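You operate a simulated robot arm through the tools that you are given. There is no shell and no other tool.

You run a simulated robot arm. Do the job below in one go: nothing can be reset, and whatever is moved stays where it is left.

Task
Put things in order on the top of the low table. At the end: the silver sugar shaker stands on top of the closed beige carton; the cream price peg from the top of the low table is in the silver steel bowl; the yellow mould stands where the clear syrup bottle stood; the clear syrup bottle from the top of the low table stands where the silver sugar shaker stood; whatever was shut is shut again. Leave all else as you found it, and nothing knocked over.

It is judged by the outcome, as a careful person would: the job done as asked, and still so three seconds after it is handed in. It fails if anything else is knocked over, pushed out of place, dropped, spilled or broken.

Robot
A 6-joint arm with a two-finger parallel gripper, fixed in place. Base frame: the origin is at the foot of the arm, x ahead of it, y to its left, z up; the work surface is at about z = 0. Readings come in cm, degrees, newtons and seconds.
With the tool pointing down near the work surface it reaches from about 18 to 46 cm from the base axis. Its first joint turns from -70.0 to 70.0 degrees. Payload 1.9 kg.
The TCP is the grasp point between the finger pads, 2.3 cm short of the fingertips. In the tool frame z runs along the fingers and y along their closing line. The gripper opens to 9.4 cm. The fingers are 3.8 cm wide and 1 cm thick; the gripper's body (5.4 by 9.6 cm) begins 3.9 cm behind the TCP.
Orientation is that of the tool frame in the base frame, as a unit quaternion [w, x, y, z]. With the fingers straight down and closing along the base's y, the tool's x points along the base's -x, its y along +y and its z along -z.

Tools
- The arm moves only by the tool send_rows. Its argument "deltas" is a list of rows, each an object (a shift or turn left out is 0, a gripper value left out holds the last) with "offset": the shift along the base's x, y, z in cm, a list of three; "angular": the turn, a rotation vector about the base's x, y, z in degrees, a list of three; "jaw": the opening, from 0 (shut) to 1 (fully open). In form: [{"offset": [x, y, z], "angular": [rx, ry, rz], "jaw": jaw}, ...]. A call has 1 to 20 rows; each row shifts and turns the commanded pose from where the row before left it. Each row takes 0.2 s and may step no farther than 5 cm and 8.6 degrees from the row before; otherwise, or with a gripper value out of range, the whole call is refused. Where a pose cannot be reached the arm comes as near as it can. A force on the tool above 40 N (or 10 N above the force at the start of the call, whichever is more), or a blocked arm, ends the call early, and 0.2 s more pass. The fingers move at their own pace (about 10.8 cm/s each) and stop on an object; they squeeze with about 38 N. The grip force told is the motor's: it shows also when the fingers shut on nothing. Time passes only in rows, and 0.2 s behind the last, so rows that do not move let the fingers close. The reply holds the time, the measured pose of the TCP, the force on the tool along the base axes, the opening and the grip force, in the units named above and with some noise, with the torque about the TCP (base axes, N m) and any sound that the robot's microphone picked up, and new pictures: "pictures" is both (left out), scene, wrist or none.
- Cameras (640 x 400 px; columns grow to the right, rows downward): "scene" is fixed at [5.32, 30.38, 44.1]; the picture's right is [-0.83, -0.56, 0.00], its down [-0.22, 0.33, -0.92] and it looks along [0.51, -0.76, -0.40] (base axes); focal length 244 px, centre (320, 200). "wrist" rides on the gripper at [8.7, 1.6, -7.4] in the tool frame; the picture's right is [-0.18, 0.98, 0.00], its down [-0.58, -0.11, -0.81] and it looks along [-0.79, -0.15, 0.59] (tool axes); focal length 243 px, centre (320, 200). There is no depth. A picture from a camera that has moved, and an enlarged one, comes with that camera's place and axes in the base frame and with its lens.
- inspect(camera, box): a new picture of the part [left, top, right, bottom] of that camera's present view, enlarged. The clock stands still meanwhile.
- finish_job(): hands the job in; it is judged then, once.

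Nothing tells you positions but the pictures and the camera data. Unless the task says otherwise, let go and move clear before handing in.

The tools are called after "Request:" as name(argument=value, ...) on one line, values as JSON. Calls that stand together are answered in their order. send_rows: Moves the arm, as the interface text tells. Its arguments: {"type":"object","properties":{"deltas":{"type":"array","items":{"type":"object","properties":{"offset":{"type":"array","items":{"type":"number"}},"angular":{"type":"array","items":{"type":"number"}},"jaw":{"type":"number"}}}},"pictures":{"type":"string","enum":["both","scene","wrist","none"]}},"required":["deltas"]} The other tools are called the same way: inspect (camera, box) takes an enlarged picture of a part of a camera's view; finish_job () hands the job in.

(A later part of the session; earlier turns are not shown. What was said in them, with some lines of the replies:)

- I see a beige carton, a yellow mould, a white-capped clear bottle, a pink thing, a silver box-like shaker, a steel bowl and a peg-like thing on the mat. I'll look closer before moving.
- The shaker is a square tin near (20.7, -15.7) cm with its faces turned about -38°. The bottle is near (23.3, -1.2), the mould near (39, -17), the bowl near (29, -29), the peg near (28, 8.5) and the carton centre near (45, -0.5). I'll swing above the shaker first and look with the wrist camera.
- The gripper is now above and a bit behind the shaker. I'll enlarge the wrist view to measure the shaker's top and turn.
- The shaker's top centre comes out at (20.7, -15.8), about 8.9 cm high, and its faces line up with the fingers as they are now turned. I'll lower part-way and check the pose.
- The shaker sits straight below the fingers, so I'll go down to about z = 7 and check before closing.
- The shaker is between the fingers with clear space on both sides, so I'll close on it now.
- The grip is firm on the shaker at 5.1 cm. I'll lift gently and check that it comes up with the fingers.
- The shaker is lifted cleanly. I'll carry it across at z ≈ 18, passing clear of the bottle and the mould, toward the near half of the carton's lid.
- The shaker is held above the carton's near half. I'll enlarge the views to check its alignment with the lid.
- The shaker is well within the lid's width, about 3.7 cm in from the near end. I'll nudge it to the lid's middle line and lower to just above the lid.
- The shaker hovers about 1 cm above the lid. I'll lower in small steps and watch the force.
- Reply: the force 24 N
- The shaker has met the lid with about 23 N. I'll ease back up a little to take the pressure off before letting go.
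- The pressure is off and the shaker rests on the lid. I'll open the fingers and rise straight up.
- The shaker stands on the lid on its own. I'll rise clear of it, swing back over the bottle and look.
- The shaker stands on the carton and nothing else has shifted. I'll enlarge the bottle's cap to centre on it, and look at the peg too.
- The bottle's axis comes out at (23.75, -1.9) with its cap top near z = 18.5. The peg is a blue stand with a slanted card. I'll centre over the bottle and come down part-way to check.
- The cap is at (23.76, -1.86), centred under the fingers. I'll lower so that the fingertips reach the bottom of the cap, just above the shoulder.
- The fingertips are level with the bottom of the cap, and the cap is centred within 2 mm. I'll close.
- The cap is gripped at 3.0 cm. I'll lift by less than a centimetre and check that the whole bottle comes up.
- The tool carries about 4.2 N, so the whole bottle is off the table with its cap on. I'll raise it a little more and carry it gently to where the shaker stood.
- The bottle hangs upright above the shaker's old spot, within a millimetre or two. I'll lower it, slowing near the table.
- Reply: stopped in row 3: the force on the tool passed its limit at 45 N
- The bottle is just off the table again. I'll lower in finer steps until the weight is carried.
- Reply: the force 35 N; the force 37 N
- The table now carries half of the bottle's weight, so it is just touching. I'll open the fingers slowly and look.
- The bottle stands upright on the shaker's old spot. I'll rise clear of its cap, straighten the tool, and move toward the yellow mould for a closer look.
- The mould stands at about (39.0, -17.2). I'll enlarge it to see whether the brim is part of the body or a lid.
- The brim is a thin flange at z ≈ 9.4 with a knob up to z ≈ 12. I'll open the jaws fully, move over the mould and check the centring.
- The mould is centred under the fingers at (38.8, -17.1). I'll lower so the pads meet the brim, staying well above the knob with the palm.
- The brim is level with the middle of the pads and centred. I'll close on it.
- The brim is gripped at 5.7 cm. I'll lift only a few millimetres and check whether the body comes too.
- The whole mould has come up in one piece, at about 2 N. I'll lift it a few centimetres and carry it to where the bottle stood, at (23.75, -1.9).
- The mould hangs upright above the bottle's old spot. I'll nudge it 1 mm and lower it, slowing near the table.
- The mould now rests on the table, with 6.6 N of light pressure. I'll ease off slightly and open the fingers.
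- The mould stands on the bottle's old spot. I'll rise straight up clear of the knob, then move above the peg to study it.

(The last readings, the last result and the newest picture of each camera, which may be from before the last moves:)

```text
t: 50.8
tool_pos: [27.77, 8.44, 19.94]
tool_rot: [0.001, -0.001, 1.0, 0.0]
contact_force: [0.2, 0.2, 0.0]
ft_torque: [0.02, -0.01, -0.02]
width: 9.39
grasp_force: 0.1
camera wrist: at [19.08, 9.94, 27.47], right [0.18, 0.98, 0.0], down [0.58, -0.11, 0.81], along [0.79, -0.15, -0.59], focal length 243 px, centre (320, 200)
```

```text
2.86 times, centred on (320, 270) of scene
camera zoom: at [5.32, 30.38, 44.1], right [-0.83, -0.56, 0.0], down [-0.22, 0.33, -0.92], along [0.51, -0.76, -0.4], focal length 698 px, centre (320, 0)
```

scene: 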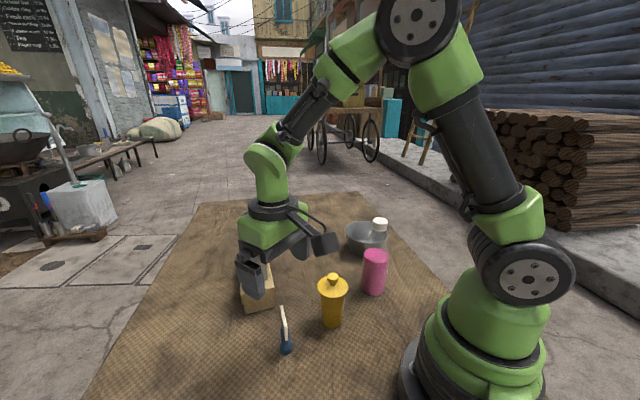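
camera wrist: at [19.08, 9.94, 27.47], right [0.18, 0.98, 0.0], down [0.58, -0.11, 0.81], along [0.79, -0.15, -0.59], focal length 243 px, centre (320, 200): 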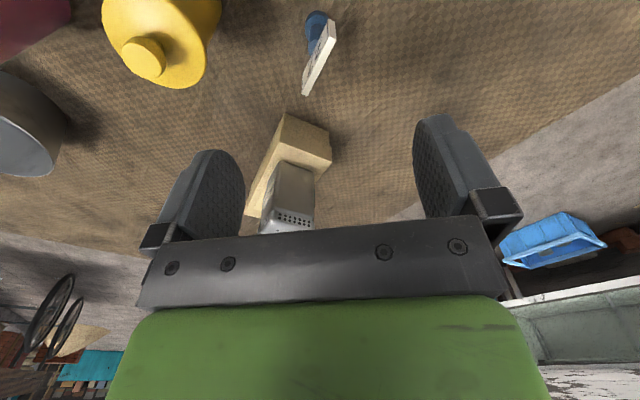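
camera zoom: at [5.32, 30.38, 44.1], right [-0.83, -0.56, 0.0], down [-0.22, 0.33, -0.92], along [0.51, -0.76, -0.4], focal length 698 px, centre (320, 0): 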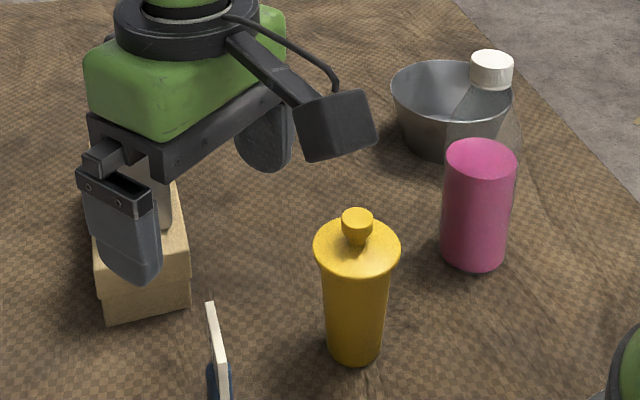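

The peg stands upright: its card is a vertical plate about 4.5 cm long, running from (26.3, 9.5) to (29.7, 6.7) with its top near z = 8.2. I'll turn the fingers to close across the plate, narrow the jaws and come down part-way.

Request:
send_rows(deltas=[{"offset": [0.1, -0.3, -1], "angular": [0, 0, -7.8], "jaw": 0.5}, {"offset": [0, 0, -1], "angular": [0, 0, -7.8]}, {"offset": [0, 0, -1.5], "angular": [0, 0, -7.8]}, {"offset": [0, 0, -1.5], "angular": [0, 0, -7.8]}, {"offset": [0, 0, -1], "angular": [0, 0, -7.8]}, {"offset": [0, 0, 0]}, {"offset": [0, 0, 0]}])

Request:
inspect(camera="wrist", box=[220, 0, 420, 160])

Request:
inspect(camera="scene", box=[240, 260, 350, 360])

```text
t: 52.4
tool_pos: [27.91, 8.18, 14.01]
tool_rot: [0.0, 0.333, 0.943, 0.0]
contact_force: [0.3, 0.9, 0.8]
ft_torque: [0.03, 0.04, -0.01]
width: 4.71
grasp_force: 0.1
camera wrist: at [22.07, 14.84, 21.42], right [0.76, 0.65, 0.0], down [0.38, -0.45, 0.81], along [0.52, -0.61, -0.59], focal length 243 px, centre (320, 200)
```

scene: 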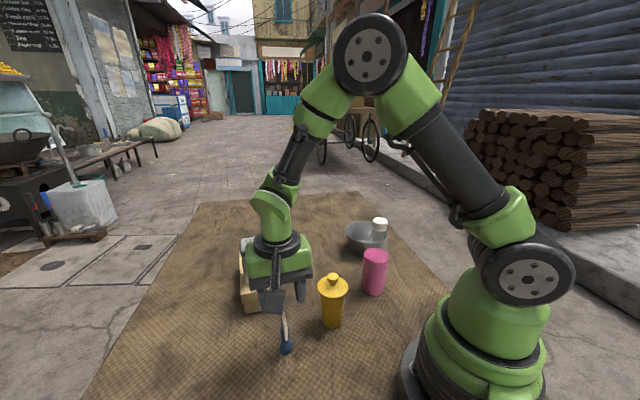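
wrist: 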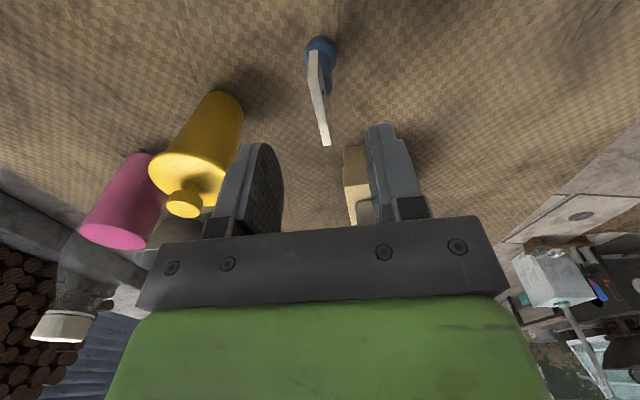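

```text
2.50 times, centred on (320, 80) of wrist
camera zoom: at [22.07, 14.84, 21.42], right [0.76, 0.65, 0.0], down [0.38, -0.45, 0.81], along [0.52, -0.61, -0.59], focal length 606 px, centre (320, 500)
```

zoom: 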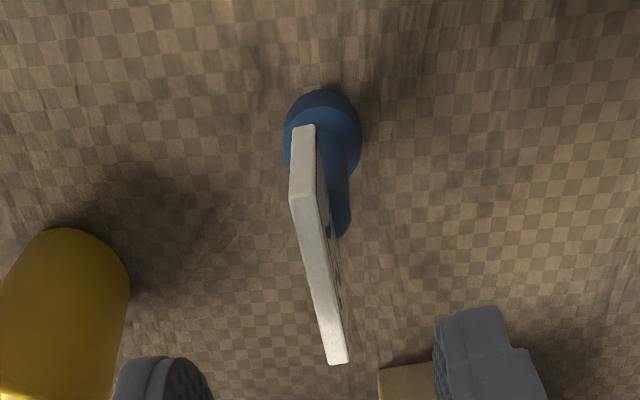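

```text
4.00 times, centred on (295, 310) of scene
camera zoom: at [5.32, 30.38, 44.1], right [-0.83, -0.56, 0.0], down [-0.22, 0.33, -0.92], along [0.51, -0.76, -0.4], focal length 977 px, centre (420, -240)
```

zoom: 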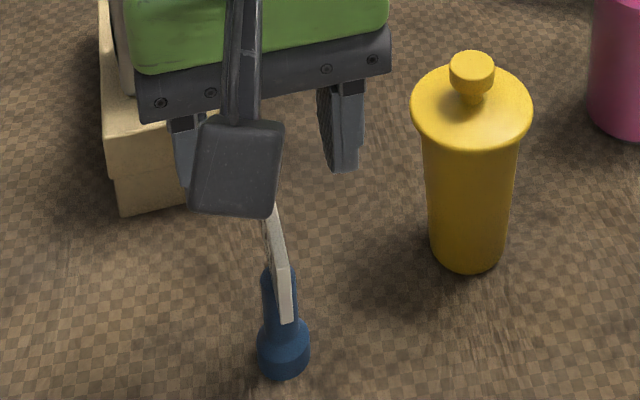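

The plate is square to the fingers and centred at (28.0, 7.95). I'll lower onto the upper part of the card, above the blue post.

Request:
send_rows(deltas=[{"offset": [0, 0, -1.5]}, {"offset": [0, 0, -1.5]}, {"offset": [0, 0, -1.5]}, {"offset": [0, 0, -1.1]}, {"offset": [0, 0, 0]}, {"offset": [0, 0, 0]}])

Request:
inspect(camera="wrist", box=[200, 40, 440, 240])

Request:
inspect(camera="scene", box=[240, 270, 350, 370])

```text
t: 53.8
tool_pos: [27.97, 7.92, 8.58]
tool_rot: [0.001, 0.333, 0.943, 0.0]
contact_force: [0.7, -0.3, 0.8]
ft_torque: [0.0, 0.01, -0.01]
width: 4.7
grasp_force: 0.0
camera wrist: at [22.17, 14.62, 16.02], right [0.76, 0.65, 0.0], down [0.38, -0.45, 0.81], along [0.52, -0.61, -0.59], focal length 243 px, centre (320, 200)
```

scene: 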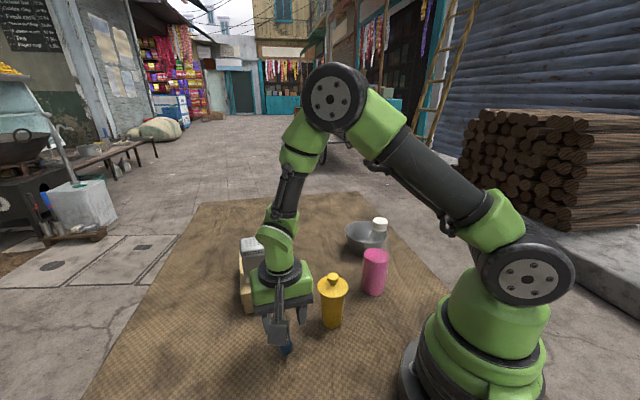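
wrist: 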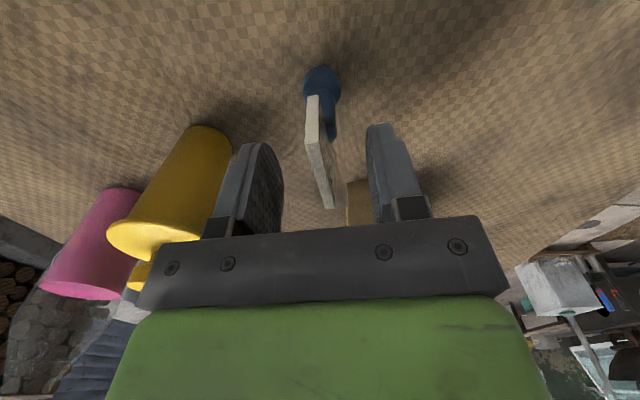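

```text
2.00 times, centred on (320, 140) of wrist
camera zoom: at [22.17, 14.62, 16.02], right [0.76, 0.65, 0.0], down [0.38, -0.45, 0.81], along [0.52, -0.61, -0.59], focal length 485 px, centre (320, 320)
```

zoom: 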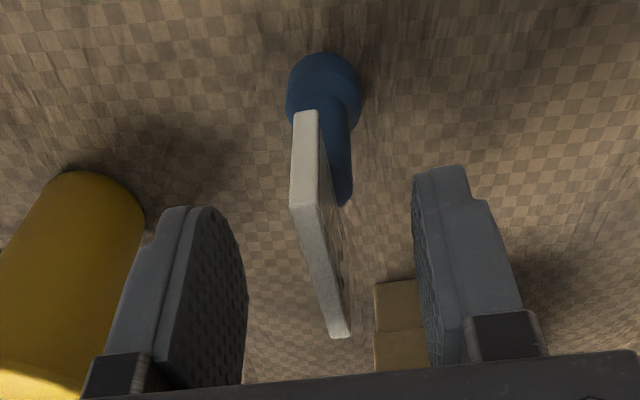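

```text
4.00 times, centred on (295, 320) of scene
camera zoom: at [5.32, 30.38, 44.1], right [-0.83, -0.56, 0.0], down [-0.22, 0.33, -0.92], along [0.51, -0.76, -0.4], focal length 977 px, centre (420, -280)
```

zoom: 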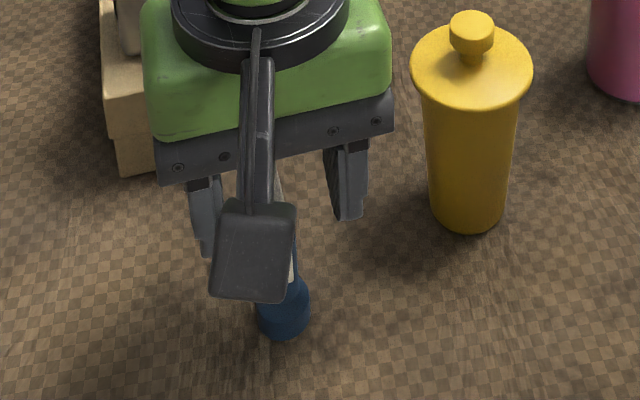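

The card is between the pads and centred. I'll close on it.

Request:
send_rows(deltas=[{"offset": [0, 0, -0.15], "jaw": 0.3}, {"jaw": 0.1}, {"jaw": 0}, {"jaw": 0}, {"jaw": 0}])

Request:
inspect(camera="wrist", box=[200, 40, 440, 240])

```text
t: 55.0
tool_pos: [27.94, 8.0, 8.47]
tool_rot: [0.0, 0.333, 0.943, 0.0]
contact_force: [0.0, 1.0, -0.2]
ft_torque: [-0.02, 0.04, 0.02]
width: 0.51
grasp_force: 38.3
camera wrist: at [22.21, 14.64, 15.87], right [0.76, 0.65, 0.0], down [0.38, -0.45, 0.81], along [0.52, -0.61, -0.59], focal length 243 px, centre (320, 200)
```

scene: 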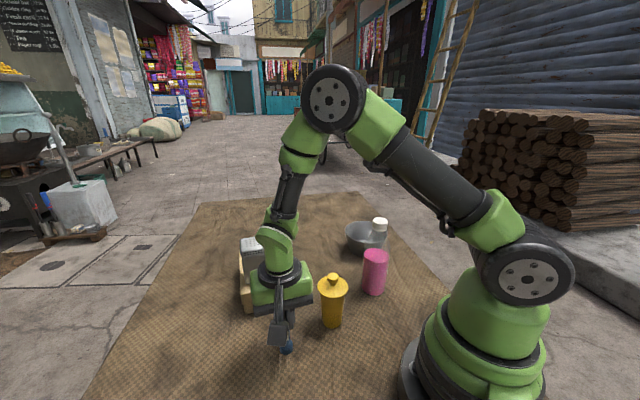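
wrist: 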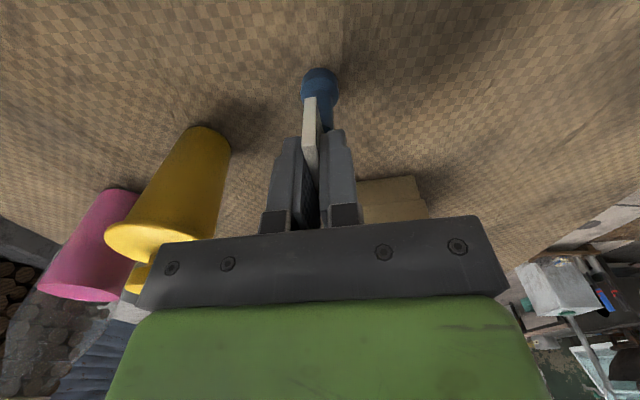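

```text
2.00 times, centred on (320, 140) of wrist
camera zoom: at [22.21, 14.64, 15.87], right [0.76, 0.65, 0.0], down [0.38, -0.45, 0.81], along [0.52, -0.61, -0.59], focal length 485 px, centre (320, 320)
```

zoom: 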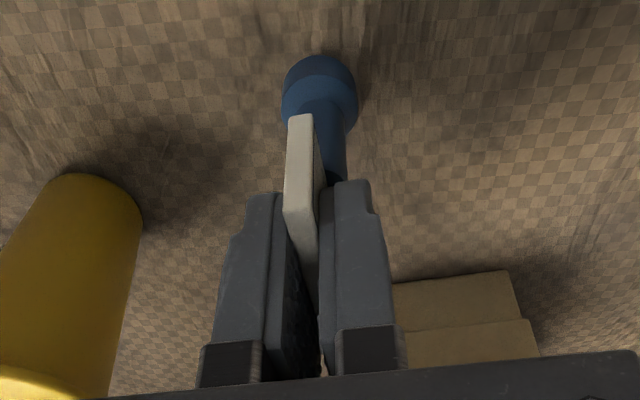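

The card is gripped at 0.5 cm. I'll lift slightly and check that the whole peg comes up.

Request:
send_rows(deltas=[{"offset": [0, 0, 0.4]}, {"offset": [0, 0, 1]}, {"offset": [0, 0, 1.5]}, {"offset": [0, 0, 0]}])

Request:
inspect(camera="scene", box=[240, 270, 350, 370])

```text
t: 56.0
tool_pos: [27.95, 8.15, 11.1]
tool_rot: [0.0, 0.332, 0.943, 0.001]
contact_force: [-0.6, 0.3, -0.2]
ft_torque: [-0.02, -0.01, -0.01]
width: 0.54
grasp_force: 37.5
camera wrist: at [22.22, 14.75, 18.64], right [0.76, 0.65, 0.0], down [0.38, -0.45, 0.81], along [0.52, -0.61, -0.59], focal length 243 px, centre (320, 200)
```

scene: 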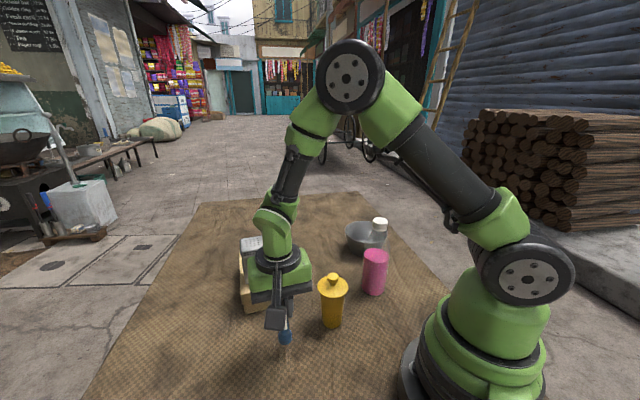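
wrist: 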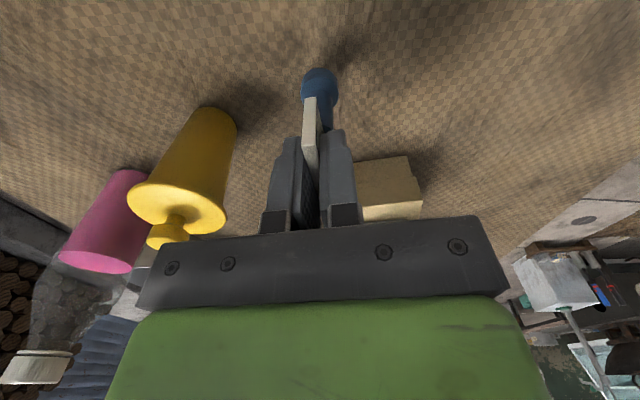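

```text
4.00 times, centred on (295, 320) of scene
camera zoom: at [5.32, 30.38, 44.1], right [-0.83, -0.56, 0.0], down [-0.22, 0.33, -0.92], along [0.51, -0.76, -0.4], focal length 977 px, centre (420, -280)
```

zoom: 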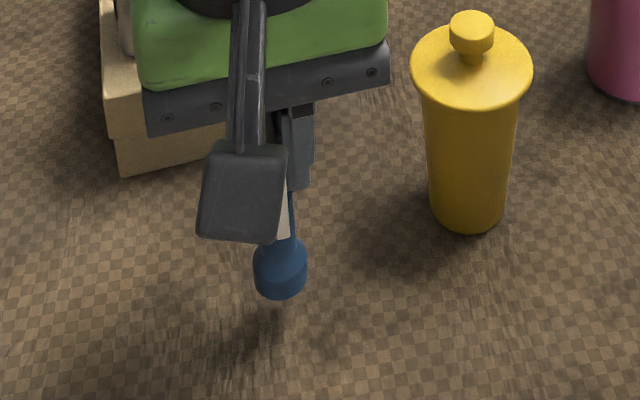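

The peg is up and held firmly. I'll raise it above everything and carry it over toward the bowl.

Request:
send_rows(deltas=[{"offset": [0, 0, 2.5]}, {"offset": [0, 0, 3]}, {"offset": [0, 0, 3]}, {"offset": [0, 0, 2.5]}, {"offset": [0.5, -2, 0]}, {"offset": [0.5, -3.5, 0]}, {"offset": [0.5, -3.5, 0]}, {"offset": [0.5, -3.5, 0]}, {"offset": [0.5, -3.5, 0]}, {"offset": [0.5, -3.5, 0]}, {"offset": [0, -3.5, 0]}, {"offset": [0, -2.5, 0]}, {"offset": [-0.5, -2, -0.5]}, {"offset": [0, 0, 0]}, {"offset": [0, 0, 0]}])

Request:
inspect(camera="wrist", box=[140, 0, 460, 200])

Request:
inspect(camera="scene", box=[300, 180, 420, 280])

```text
t: 59.2
tool_pos: [30.69, -19.52, 21.73]
tool_rot: [0.0, 0.333, 0.943, -0.001]
contact_force: [-0.8, 0.6, -0.5]
ft_torque: [0.01, -0.01, -0.01]
width: 0.55
grasp_force: 38.0
camera wrist: at [24.92, -12.84, 29.09], right [0.76, 0.65, 0.0], down [0.38, -0.45, 0.81], along [0.52, -0.61, -0.59], focal length 243 px, centre (320, 200)
```

scene: 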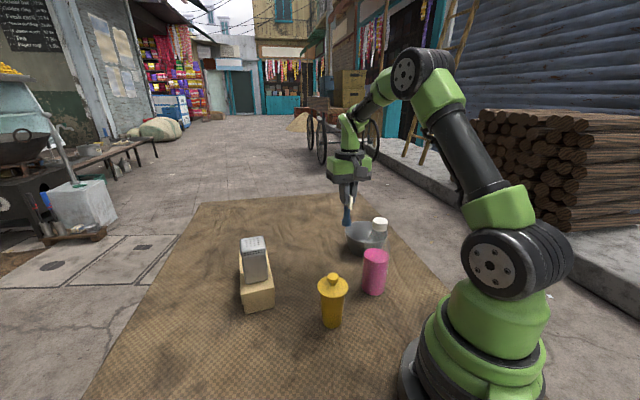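
wrist: 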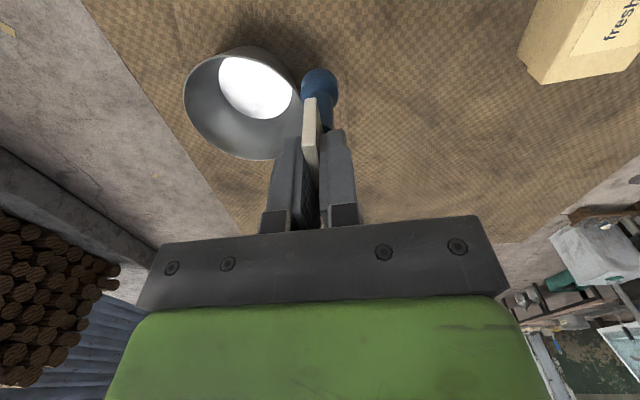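

```text
2.00 times, centred on (300, 100) of wrist
camera zoom: at [24.92, -12.84, 29.09], right [0.76, 0.65, 0.0], down [0.38, -0.45, 0.81], along [0.52, -0.61, -0.59], focal length 485 px, centre (360, 400)
```

zoom: 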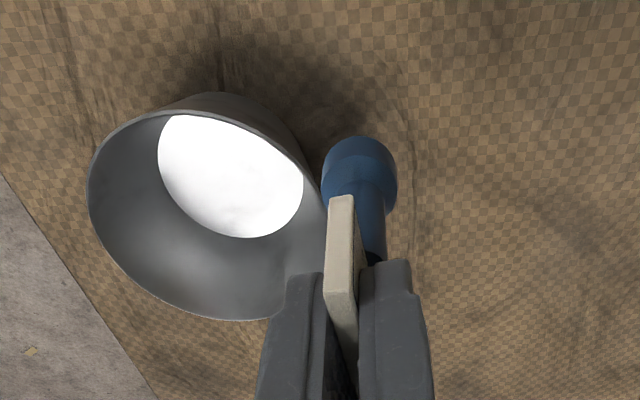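

```text
4.00 times, centred on (360, 230) of scene
camera zoom: at [5.32, 30.38, 44.1], right [-0.83, -0.56, 0.0], down [-0.22, 0.33, -0.92], along [0.51, -0.76, -0.4], focal length 977 px, centre (160, 80)
```

zoom: 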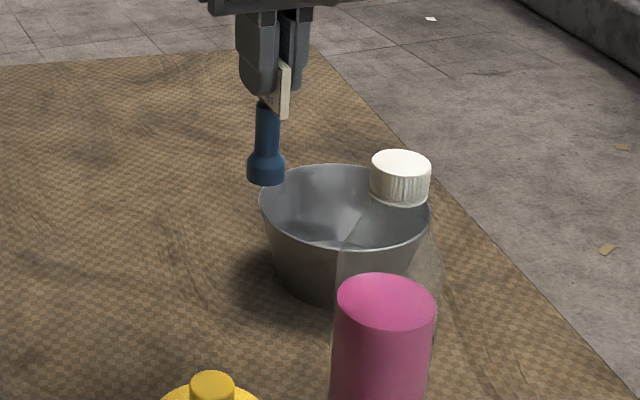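

The bowl has a flat bottom about 8.5 cm across, centred near (29, -29.4). I'll move the peg over the bowl's middle while staying above its rim.

Request:
send_rows(deltas=[{"offset": [-0.3, -2.0, -0.5]}, {"offset": [-0.35, -2.75, -0.8]}, {"offset": [-0.35, -2.75, -0.8]}, {"offset": [-0.35, -2.75, -0.8]}, {"offset": [0, 0, -0.6]}, {"offset": [0, 0, 0]}, {"offset": [0, 0, 0]}])

Request:
inspect(camera="wrist", box=[200, 0, 440, 180])

Request:
inspect(camera="scene", box=[310, 180, 430, 280])

```text
t: 60.8
tool_pos: [29.18, -29.78, 17.95]
tool_rot: [0.0, 0.333, 0.943, 0.0]
contact_force: [0.2, 0.1, -0.5]
ft_torque: [0.02, 0.02, 0.01]
width: 0.52
grasp_force: 38.1
camera wrist: at [23.33, -23.15, 25.45], right [0.76, 0.65, 0.0], down [0.38, -0.45, 0.81], along [0.52, -0.61, -0.59], focal length 243 px, centre (320, 200)
```

scene: 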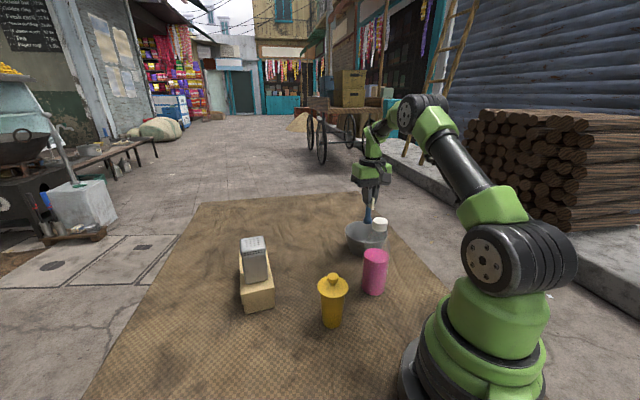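
wrist: 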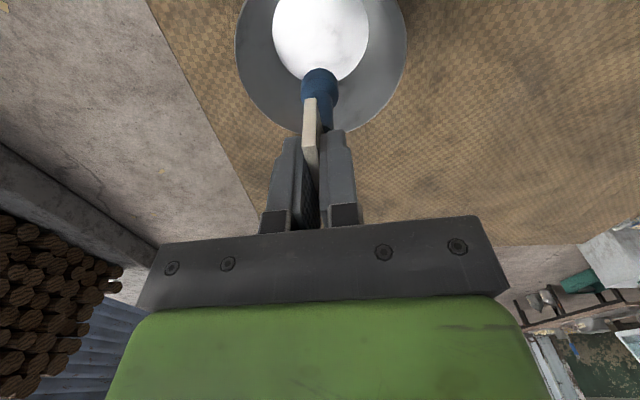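

```text
2.22 times, centred on (320, 90) of wrist
camera zoom: at [23.33, -23.15, 25.45], right [0.76, 0.65, 0.0], down [0.38, -0.45, 0.81], along [0.52, -0.61, -0.59], focal length 539 px, centre (320, 444)
```

zoom: 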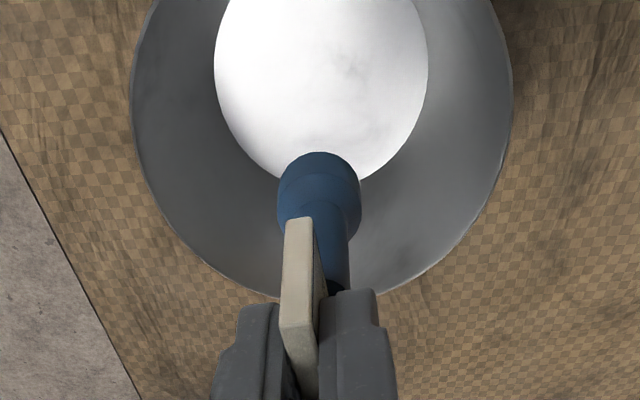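

```text
4.00 times, centred on (370, 230) of scene
camera zoom: at [5.32, 30.38, 44.1], right [-0.83, -0.56, 0.0], down [-0.22, 0.33, -0.92], along [0.51, -0.76, -0.4], focal length 977 px, centre (120, 80)
```

zoom: 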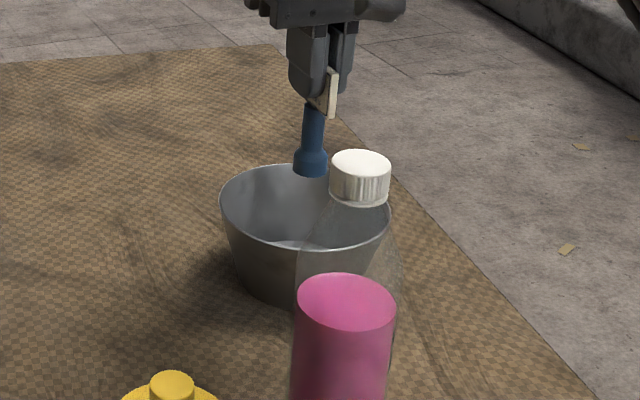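

The peg's base is over the middle of the bowl's flat bottom. I'll lower part-way into the bowl and check the clearance, including the arm above the bottle.

Request:
send_rows(deltas=[{"offset": [0.1, -0.25, -1.5]}, {"offset": [0, 0, -1.8]}, {"offset": [0, 0, -1.8]}, {"offset": [0, 0, -0.9]}, {"offset": [0, 0, 0]}, {"offset": [0, 0, 0]}])

Request:
inspect(camera="wrist", box=[200, 0, 440, 180])

Request:
inspect(camera="scene", box=[310, 160, 470, 290])

```text
t: 62.2
tool_pos: [29.32, -30.04, 12.13]
tool_rot: [0.0, 0.333, 0.943, 0.001]
contact_force: [-0.1, 0.8, -1.3]
ft_torque: [-0.01, 0.03, -0.03]
width: 0.52
grasp_force: 38.0
camera wrist: at [23.49, -23.38, 19.68], right [0.76, 0.65, 0.0], down [0.38, -0.45, 0.81], along [0.52, -0.61, -0.59], focal length 243 px, centre (320, 200)
```

scene: 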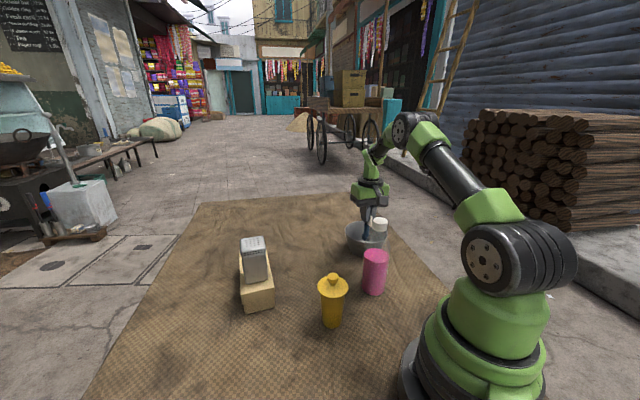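
wrist: 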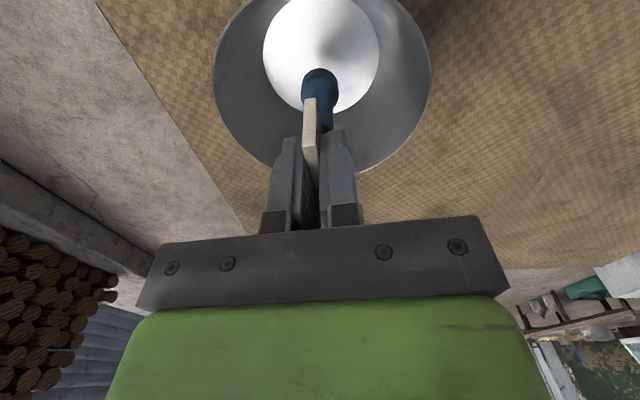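

```text
2.22 times, centred on (320, 90) of wrist
camera zoom: at [23.49, -23.38, 19.68], right [0.76, 0.65, 0.0], down [0.38, -0.45, 0.81], along [0.52, -0.61, -0.59], focal length 539 px, centre (320, 444)
```

zoom: 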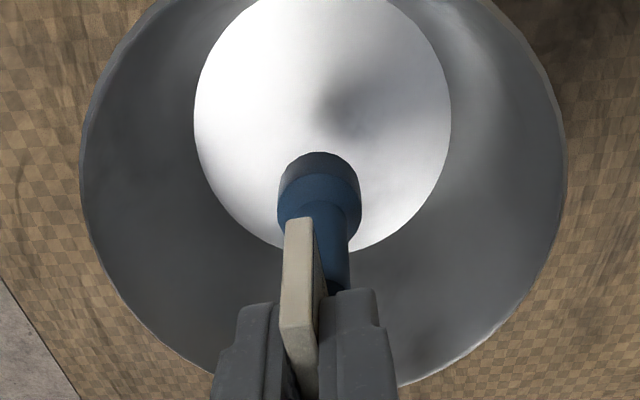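

```text
3.08 times, centred on (390, 225) of scene
camera zoom: at [5.32, 30.38, 44.1], right [-0.83, -0.56, 0.0], down [-0.22, 0.33, -0.92], along [0.51, -0.76, -0.4], focal length 752 px, centre (105, 123)
```

zoom: 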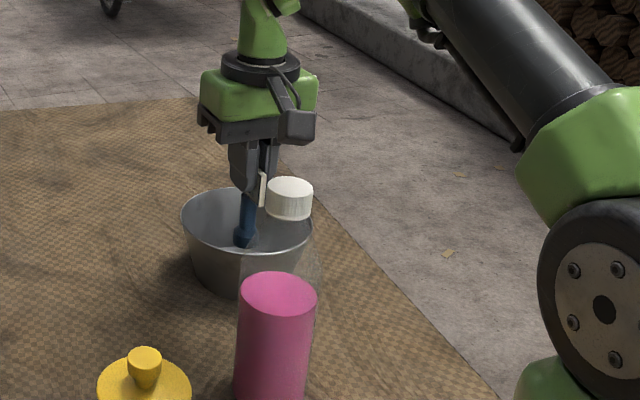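

The clearances are good and the peg will land in the middle of the bowl's bottom. I'll lower further, then in small steps.

Request:
send_rows(deltas=[{"offset": [0, 0, -1.0]}, {"offset": [0, 0, -1.0]}, {"offset": [0, 0, -0.7]}, {"offset": [0, 0, -0.2]}, {"offset": [0, 0, 0]}, {"offset": [0, 0, 0]}])

Request:
inspect(camera="wrist", box=[200, 0, 440, 200])

Request:
inspect(camera="scene", box=[330, 190, 410, 270])

```text
t: 63.6
tool_pos: [29.29, -30.07, 9.28]
tool_rot: [-0.001, 0.333, 0.943, 0.0]
contact_force: [0.4, -0.3, 0.1]
ft_torque: [0.02, 0.03, -0.02]
width: 0.52
grasp_force: 38.1
camera wrist: at [23.53, -23.32, 16.69], right [0.76, 0.65, 0.0], down [0.38, -0.45, 0.81], along [0.52, -0.61, -0.59], focal length 243 px, centre (320, 200)
```

scene: 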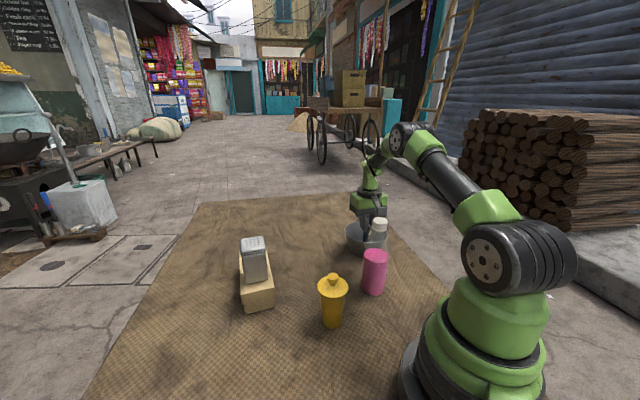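
wrist: 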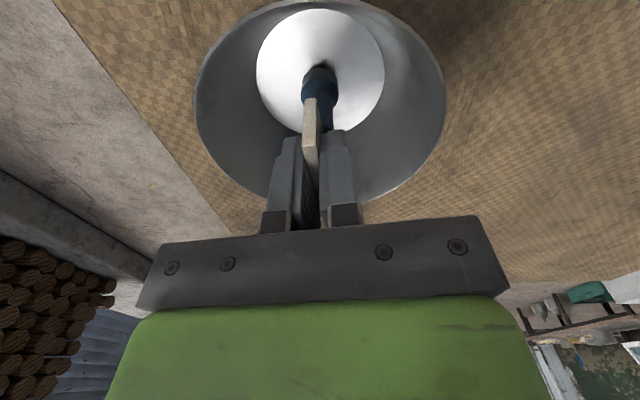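

```text
2.00 times, centred on (320, 100) of wrist
camera zoom: at [23.53, -23.32, 16.69], right [0.76, 0.65, 0.0], down [0.38, -0.45, 0.81], along [0.52, -0.61, -0.59], focal length 485 px, centre (320, 400)
```

zoom: 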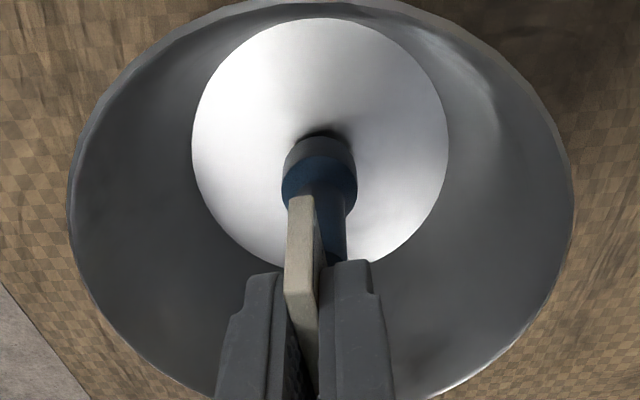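

```text
5.00 times, centred on (370, 230) of scene
camera zoom: at [5.32, 30.38, 44.1], right [-0.83, -0.56, 0.0], down [-0.22, 0.33, -0.92], along [0.51, -0.76, -0.4], focal length 1222 px, centre (70, 50)
```

zoom: 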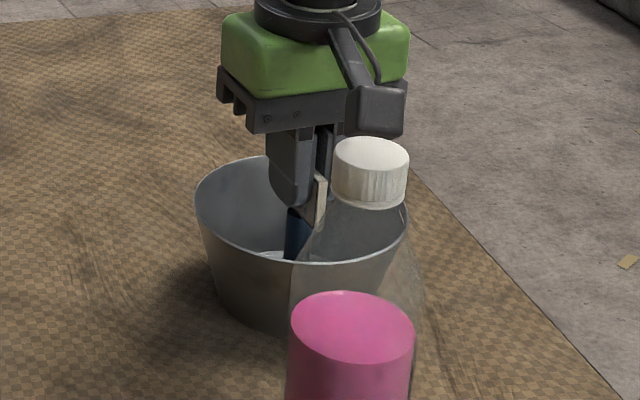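

The peg's base is just above the bowl's bottom, near the middle. I'll lower in tiny steps and feel for contact.

Request:
send_rows(deltas=[{"offset": [0, 0, -0.12]}, {"offset": [0, 0, -0.12]}, {"offset": [0, 0, -0.1]}, {"offset": [0, 0, 0]}], pictures="none")

```text
t: 64.6
tool_pos: [29.15, -29.9, 8.94]
tool_rot: [0.0, 0.333, 0.943, 0.0]
contact_force: [1.1, -0.3, -0.4]
ft_torque: [0.05, 0.0, -0.01]
width: 0.5
grasp_force: 37.7
```

Request:
send_rows(deltas=[{"offset": [0, 0, -0.08]}, {"offset": [0, 0, -0.06]}, {"offset": [0, 0, 0]}], pictures="none")

```text
t: 65.4
tool_pos: [29.19, -30.07, 8.79]
tool_rot: [0.0, 0.333, 0.943, 0.0]
contact_force: [-0.5, -0.3, -0.8]
ft_torque: [0.0, 0.04, -0.04]
width: 0.54
grasp_force: 37.7
```

Request:
send_rows(deltas=[{"offset": [0, 0, -0.07]}, {"offset": [0, 0, -0.05]}, {"offset": [0, 0, 0]}], pictures="none")

Request:
inspect(camera="wrist", box=[260, 40, 380, 160])

```text
t: 66.2
tool_pos: [29.25, -29.9, 8.71]
tool_rot: [0.001, 0.334, 0.943, 0.0]
contact_force: [-2.3, -0.2, 9.4]
ft_torque: [0.06, 0.15, 0.0]
width: 0.51
grasp_force: 37.7
```

```text
3.33 times, centred on (320, 100) of wrist
camera zoom: at [23.47, -23.28, 16.23], right [0.76, 0.65, 0.0], down [0.38, -0.45, 0.81], along [0.52, -0.61, -0.59], focal length 809 px, centre (320, 533)
```

zoom: 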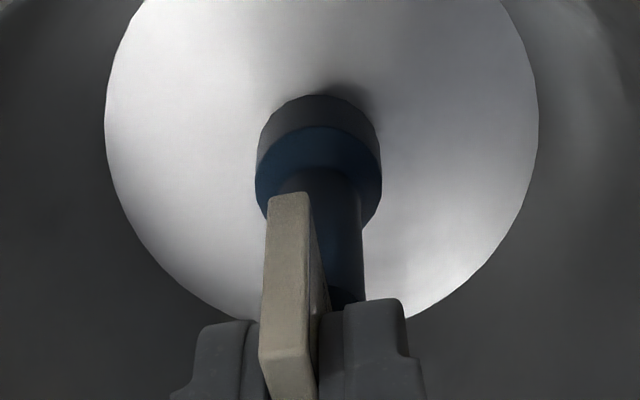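

The peg has touched the bowl's bottom with about 9 N. I'll ease off slightly and open the fingers a little.

Request:
send_rows(deltas=[{"offset": [0, 0, 0.03]}, {"offset": [0, 0, 0]}, {"jaw": 0.12}, {"jaw": 0.2}, {"jaw": 0.28}, {"jaw": 0.28}])

Request:
inspect(camera="wrist", box=[200, 0, 440, 200])

```text
t: 67.6
tool_pos: [29.24, -30.05, 8.77]
tool_rot: [0.0, 0.334, 0.943, 0.0]
contact_force: [0.1, 0.2, -0.2]
ft_torque: [0.01, -0.02, 0.02]
width: 2.64
grasp_force: 0.0
camera wrist: at [23.49, -23.3, 16.2], right [0.76, 0.65, 0.0], down [0.38, -0.45, 0.81], along [0.52, -0.61, -0.59], focal length 243 px, centre (320, 200)
```

scene: 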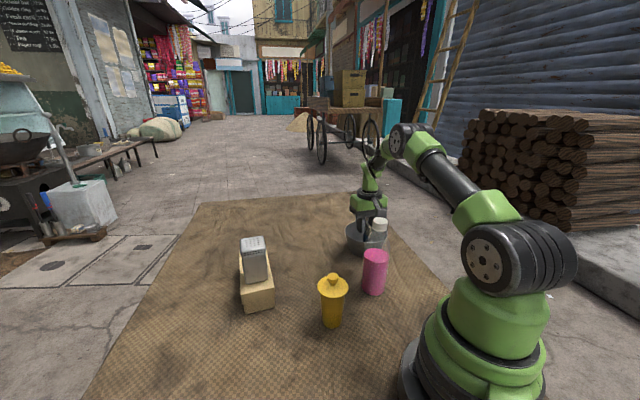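
wrist: 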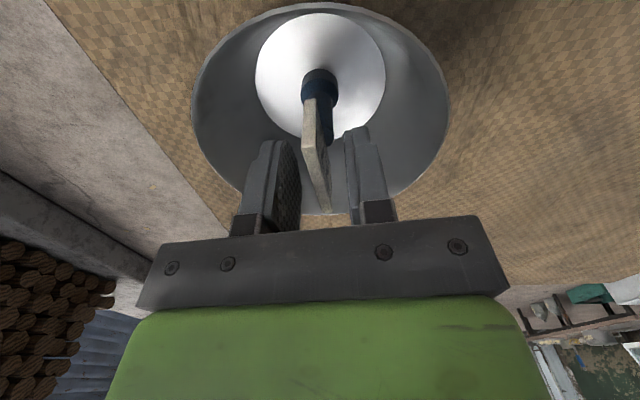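

```text
2.00 times, centred on (320, 100) of wrist
camera zoom: at [23.49, -23.3, 16.2], right [0.76, 0.65, 0.0], down [0.38, -0.45, 0.81], along [0.52, -0.61, -0.59], focal length 485 px, centre (320, 400)
```

zoom: 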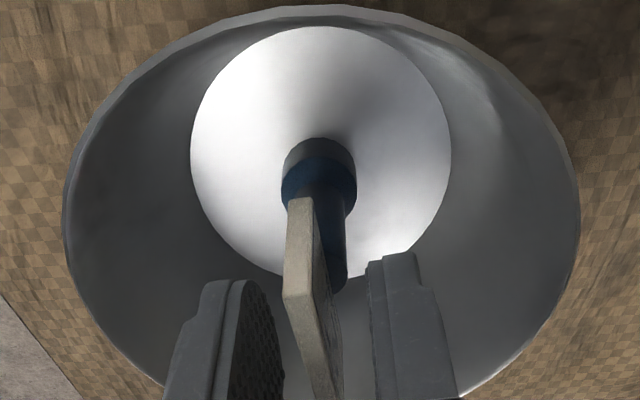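

The peg stands free inside the bowl. I'll rise straight up, clear of the peg and everything else, and then look over the whole table.

Request:
send_rows(deltas=[{"offset": [0, 0, 0.8]}, {"offset": [0, 0, 1.5]}, {"offset": [0, 0, 2]}, {"offset": [0, 0, 2.5]}, {"offset": [0, 0, 2.5]}, {"offset": [0, 1, 2]}, {"offset": [0, 3, 1.5]}, {"offset": [0, 3.5, 1]}, {"offset": [0, 3.5, 1]}, {"offset": [0, 3.5, 1]}, {"offset": [0, 3.5, 1]}, {"offset": [0, 3, 1]}, {"offset": [0, 0, 0]}, {"offset": [0, 0, 0]}])

Request:
inspect(camera="scene", box=[220, 210, 420, 350])

Request:
inspect(camera="scene", box=[320, 200, 420, 300])

Request:
inspect(camera="wrist", box=[0, 0, 640, 240])

```text
t: 70.6
tool_pos: [29.44, -9.17, 26.67]
tool_rot: [0.0, 0.332, 0.943, 0.001]
contact_force: [0.4, 0.2, 0.1]
ft_torque: [0.01, 0.02, -0.04]
width: 2.6
grasp_force: 0.0
camera wrist: at [23.67, -2.52, 33.98], right [0.76, 0.65, 0.0], down [0.38, -0.45, 0.81], along [0.52, -0.61, -0.59], focal length 243 px, centre (320, 200)
```

scene: 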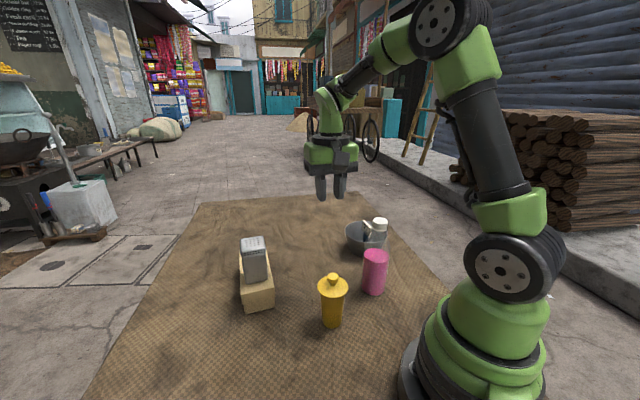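
wrist: 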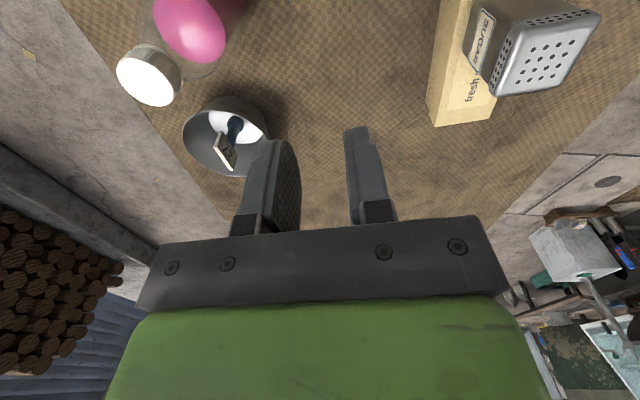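

```text
2.86 times, centred on (320, 280) of scene
camera zoom: at [5.32, 30.38, 44.1], right [-0.83, -0.56, 0.0], down [-0.22, 0.33, -0.92], along [0.51, -0.76, -0.4], focal length 698 px, centre (320, -29)
```

zoom: 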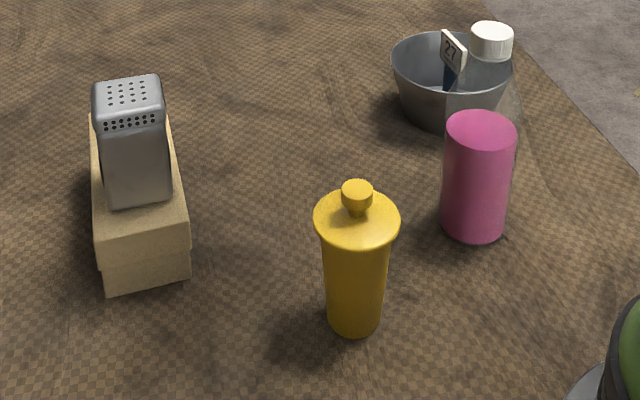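

```text
4.00 times, centred on (370, 250) of scene
camera zoom: at [5.32, 30.38, 44.1], right [-0.83, -0.56, 0.0], down [-0.22, 0.33, -0.92], along [0.51, -0.76, -0.4], focal length 977 px, centre (120, 0)
```

zoom: 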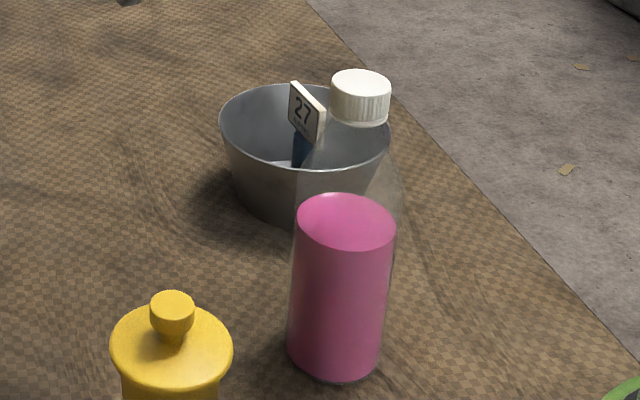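

```text
1.00 times, centred on (320, 120) of wrist (not enlarged: the box is as wide or as high as the picture)
camera zoom: at [23.67, -2.52, 33.98], right [0.76, 0.65, 0.0], down [0.38, -0.45, 0.81], along [0.52, -0.61, -0.59], focal length 243 px, centre (320, 280)
```

zoom: 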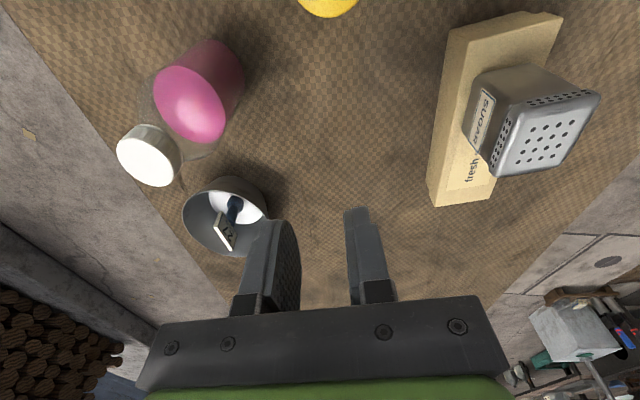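

The shaker stands on the shut carton, the bottle stands upright and capped on the shaker's old spot, the mould stands on the bottle's old spot, and the peg is in the bowl. The carton and bowl have not moved and the arm is clear, so I'll hand the job in.

Request:
finish_job()

```text
The job is handed in.
```

The table is in order and I have handed the job in. The last pictures, from before hand-in, showed each item where you asked:

- **Sugar shaker:** it stands on the closed beige carton, toward the near half of the lid. The carton stayed shut and did not move.
- **Syrup bottle:** it stands upright and capped where the shaker stood, within about 3 mm by the pictures.
- **Yellow mould:** it stands upright where the bottle stood, within a few millimetres.
- **Price peg:** it stands upright inside the steel bowl, and the bowl has not moved.

While I was setting the bottle down, the force on the tool briefly reached 45 N, which stopped that move. I backed off and lowered it again in finer steps. I saw no sign of damage, and the bottle is upright and capped. The gripper is open and the arm is clear of everything.
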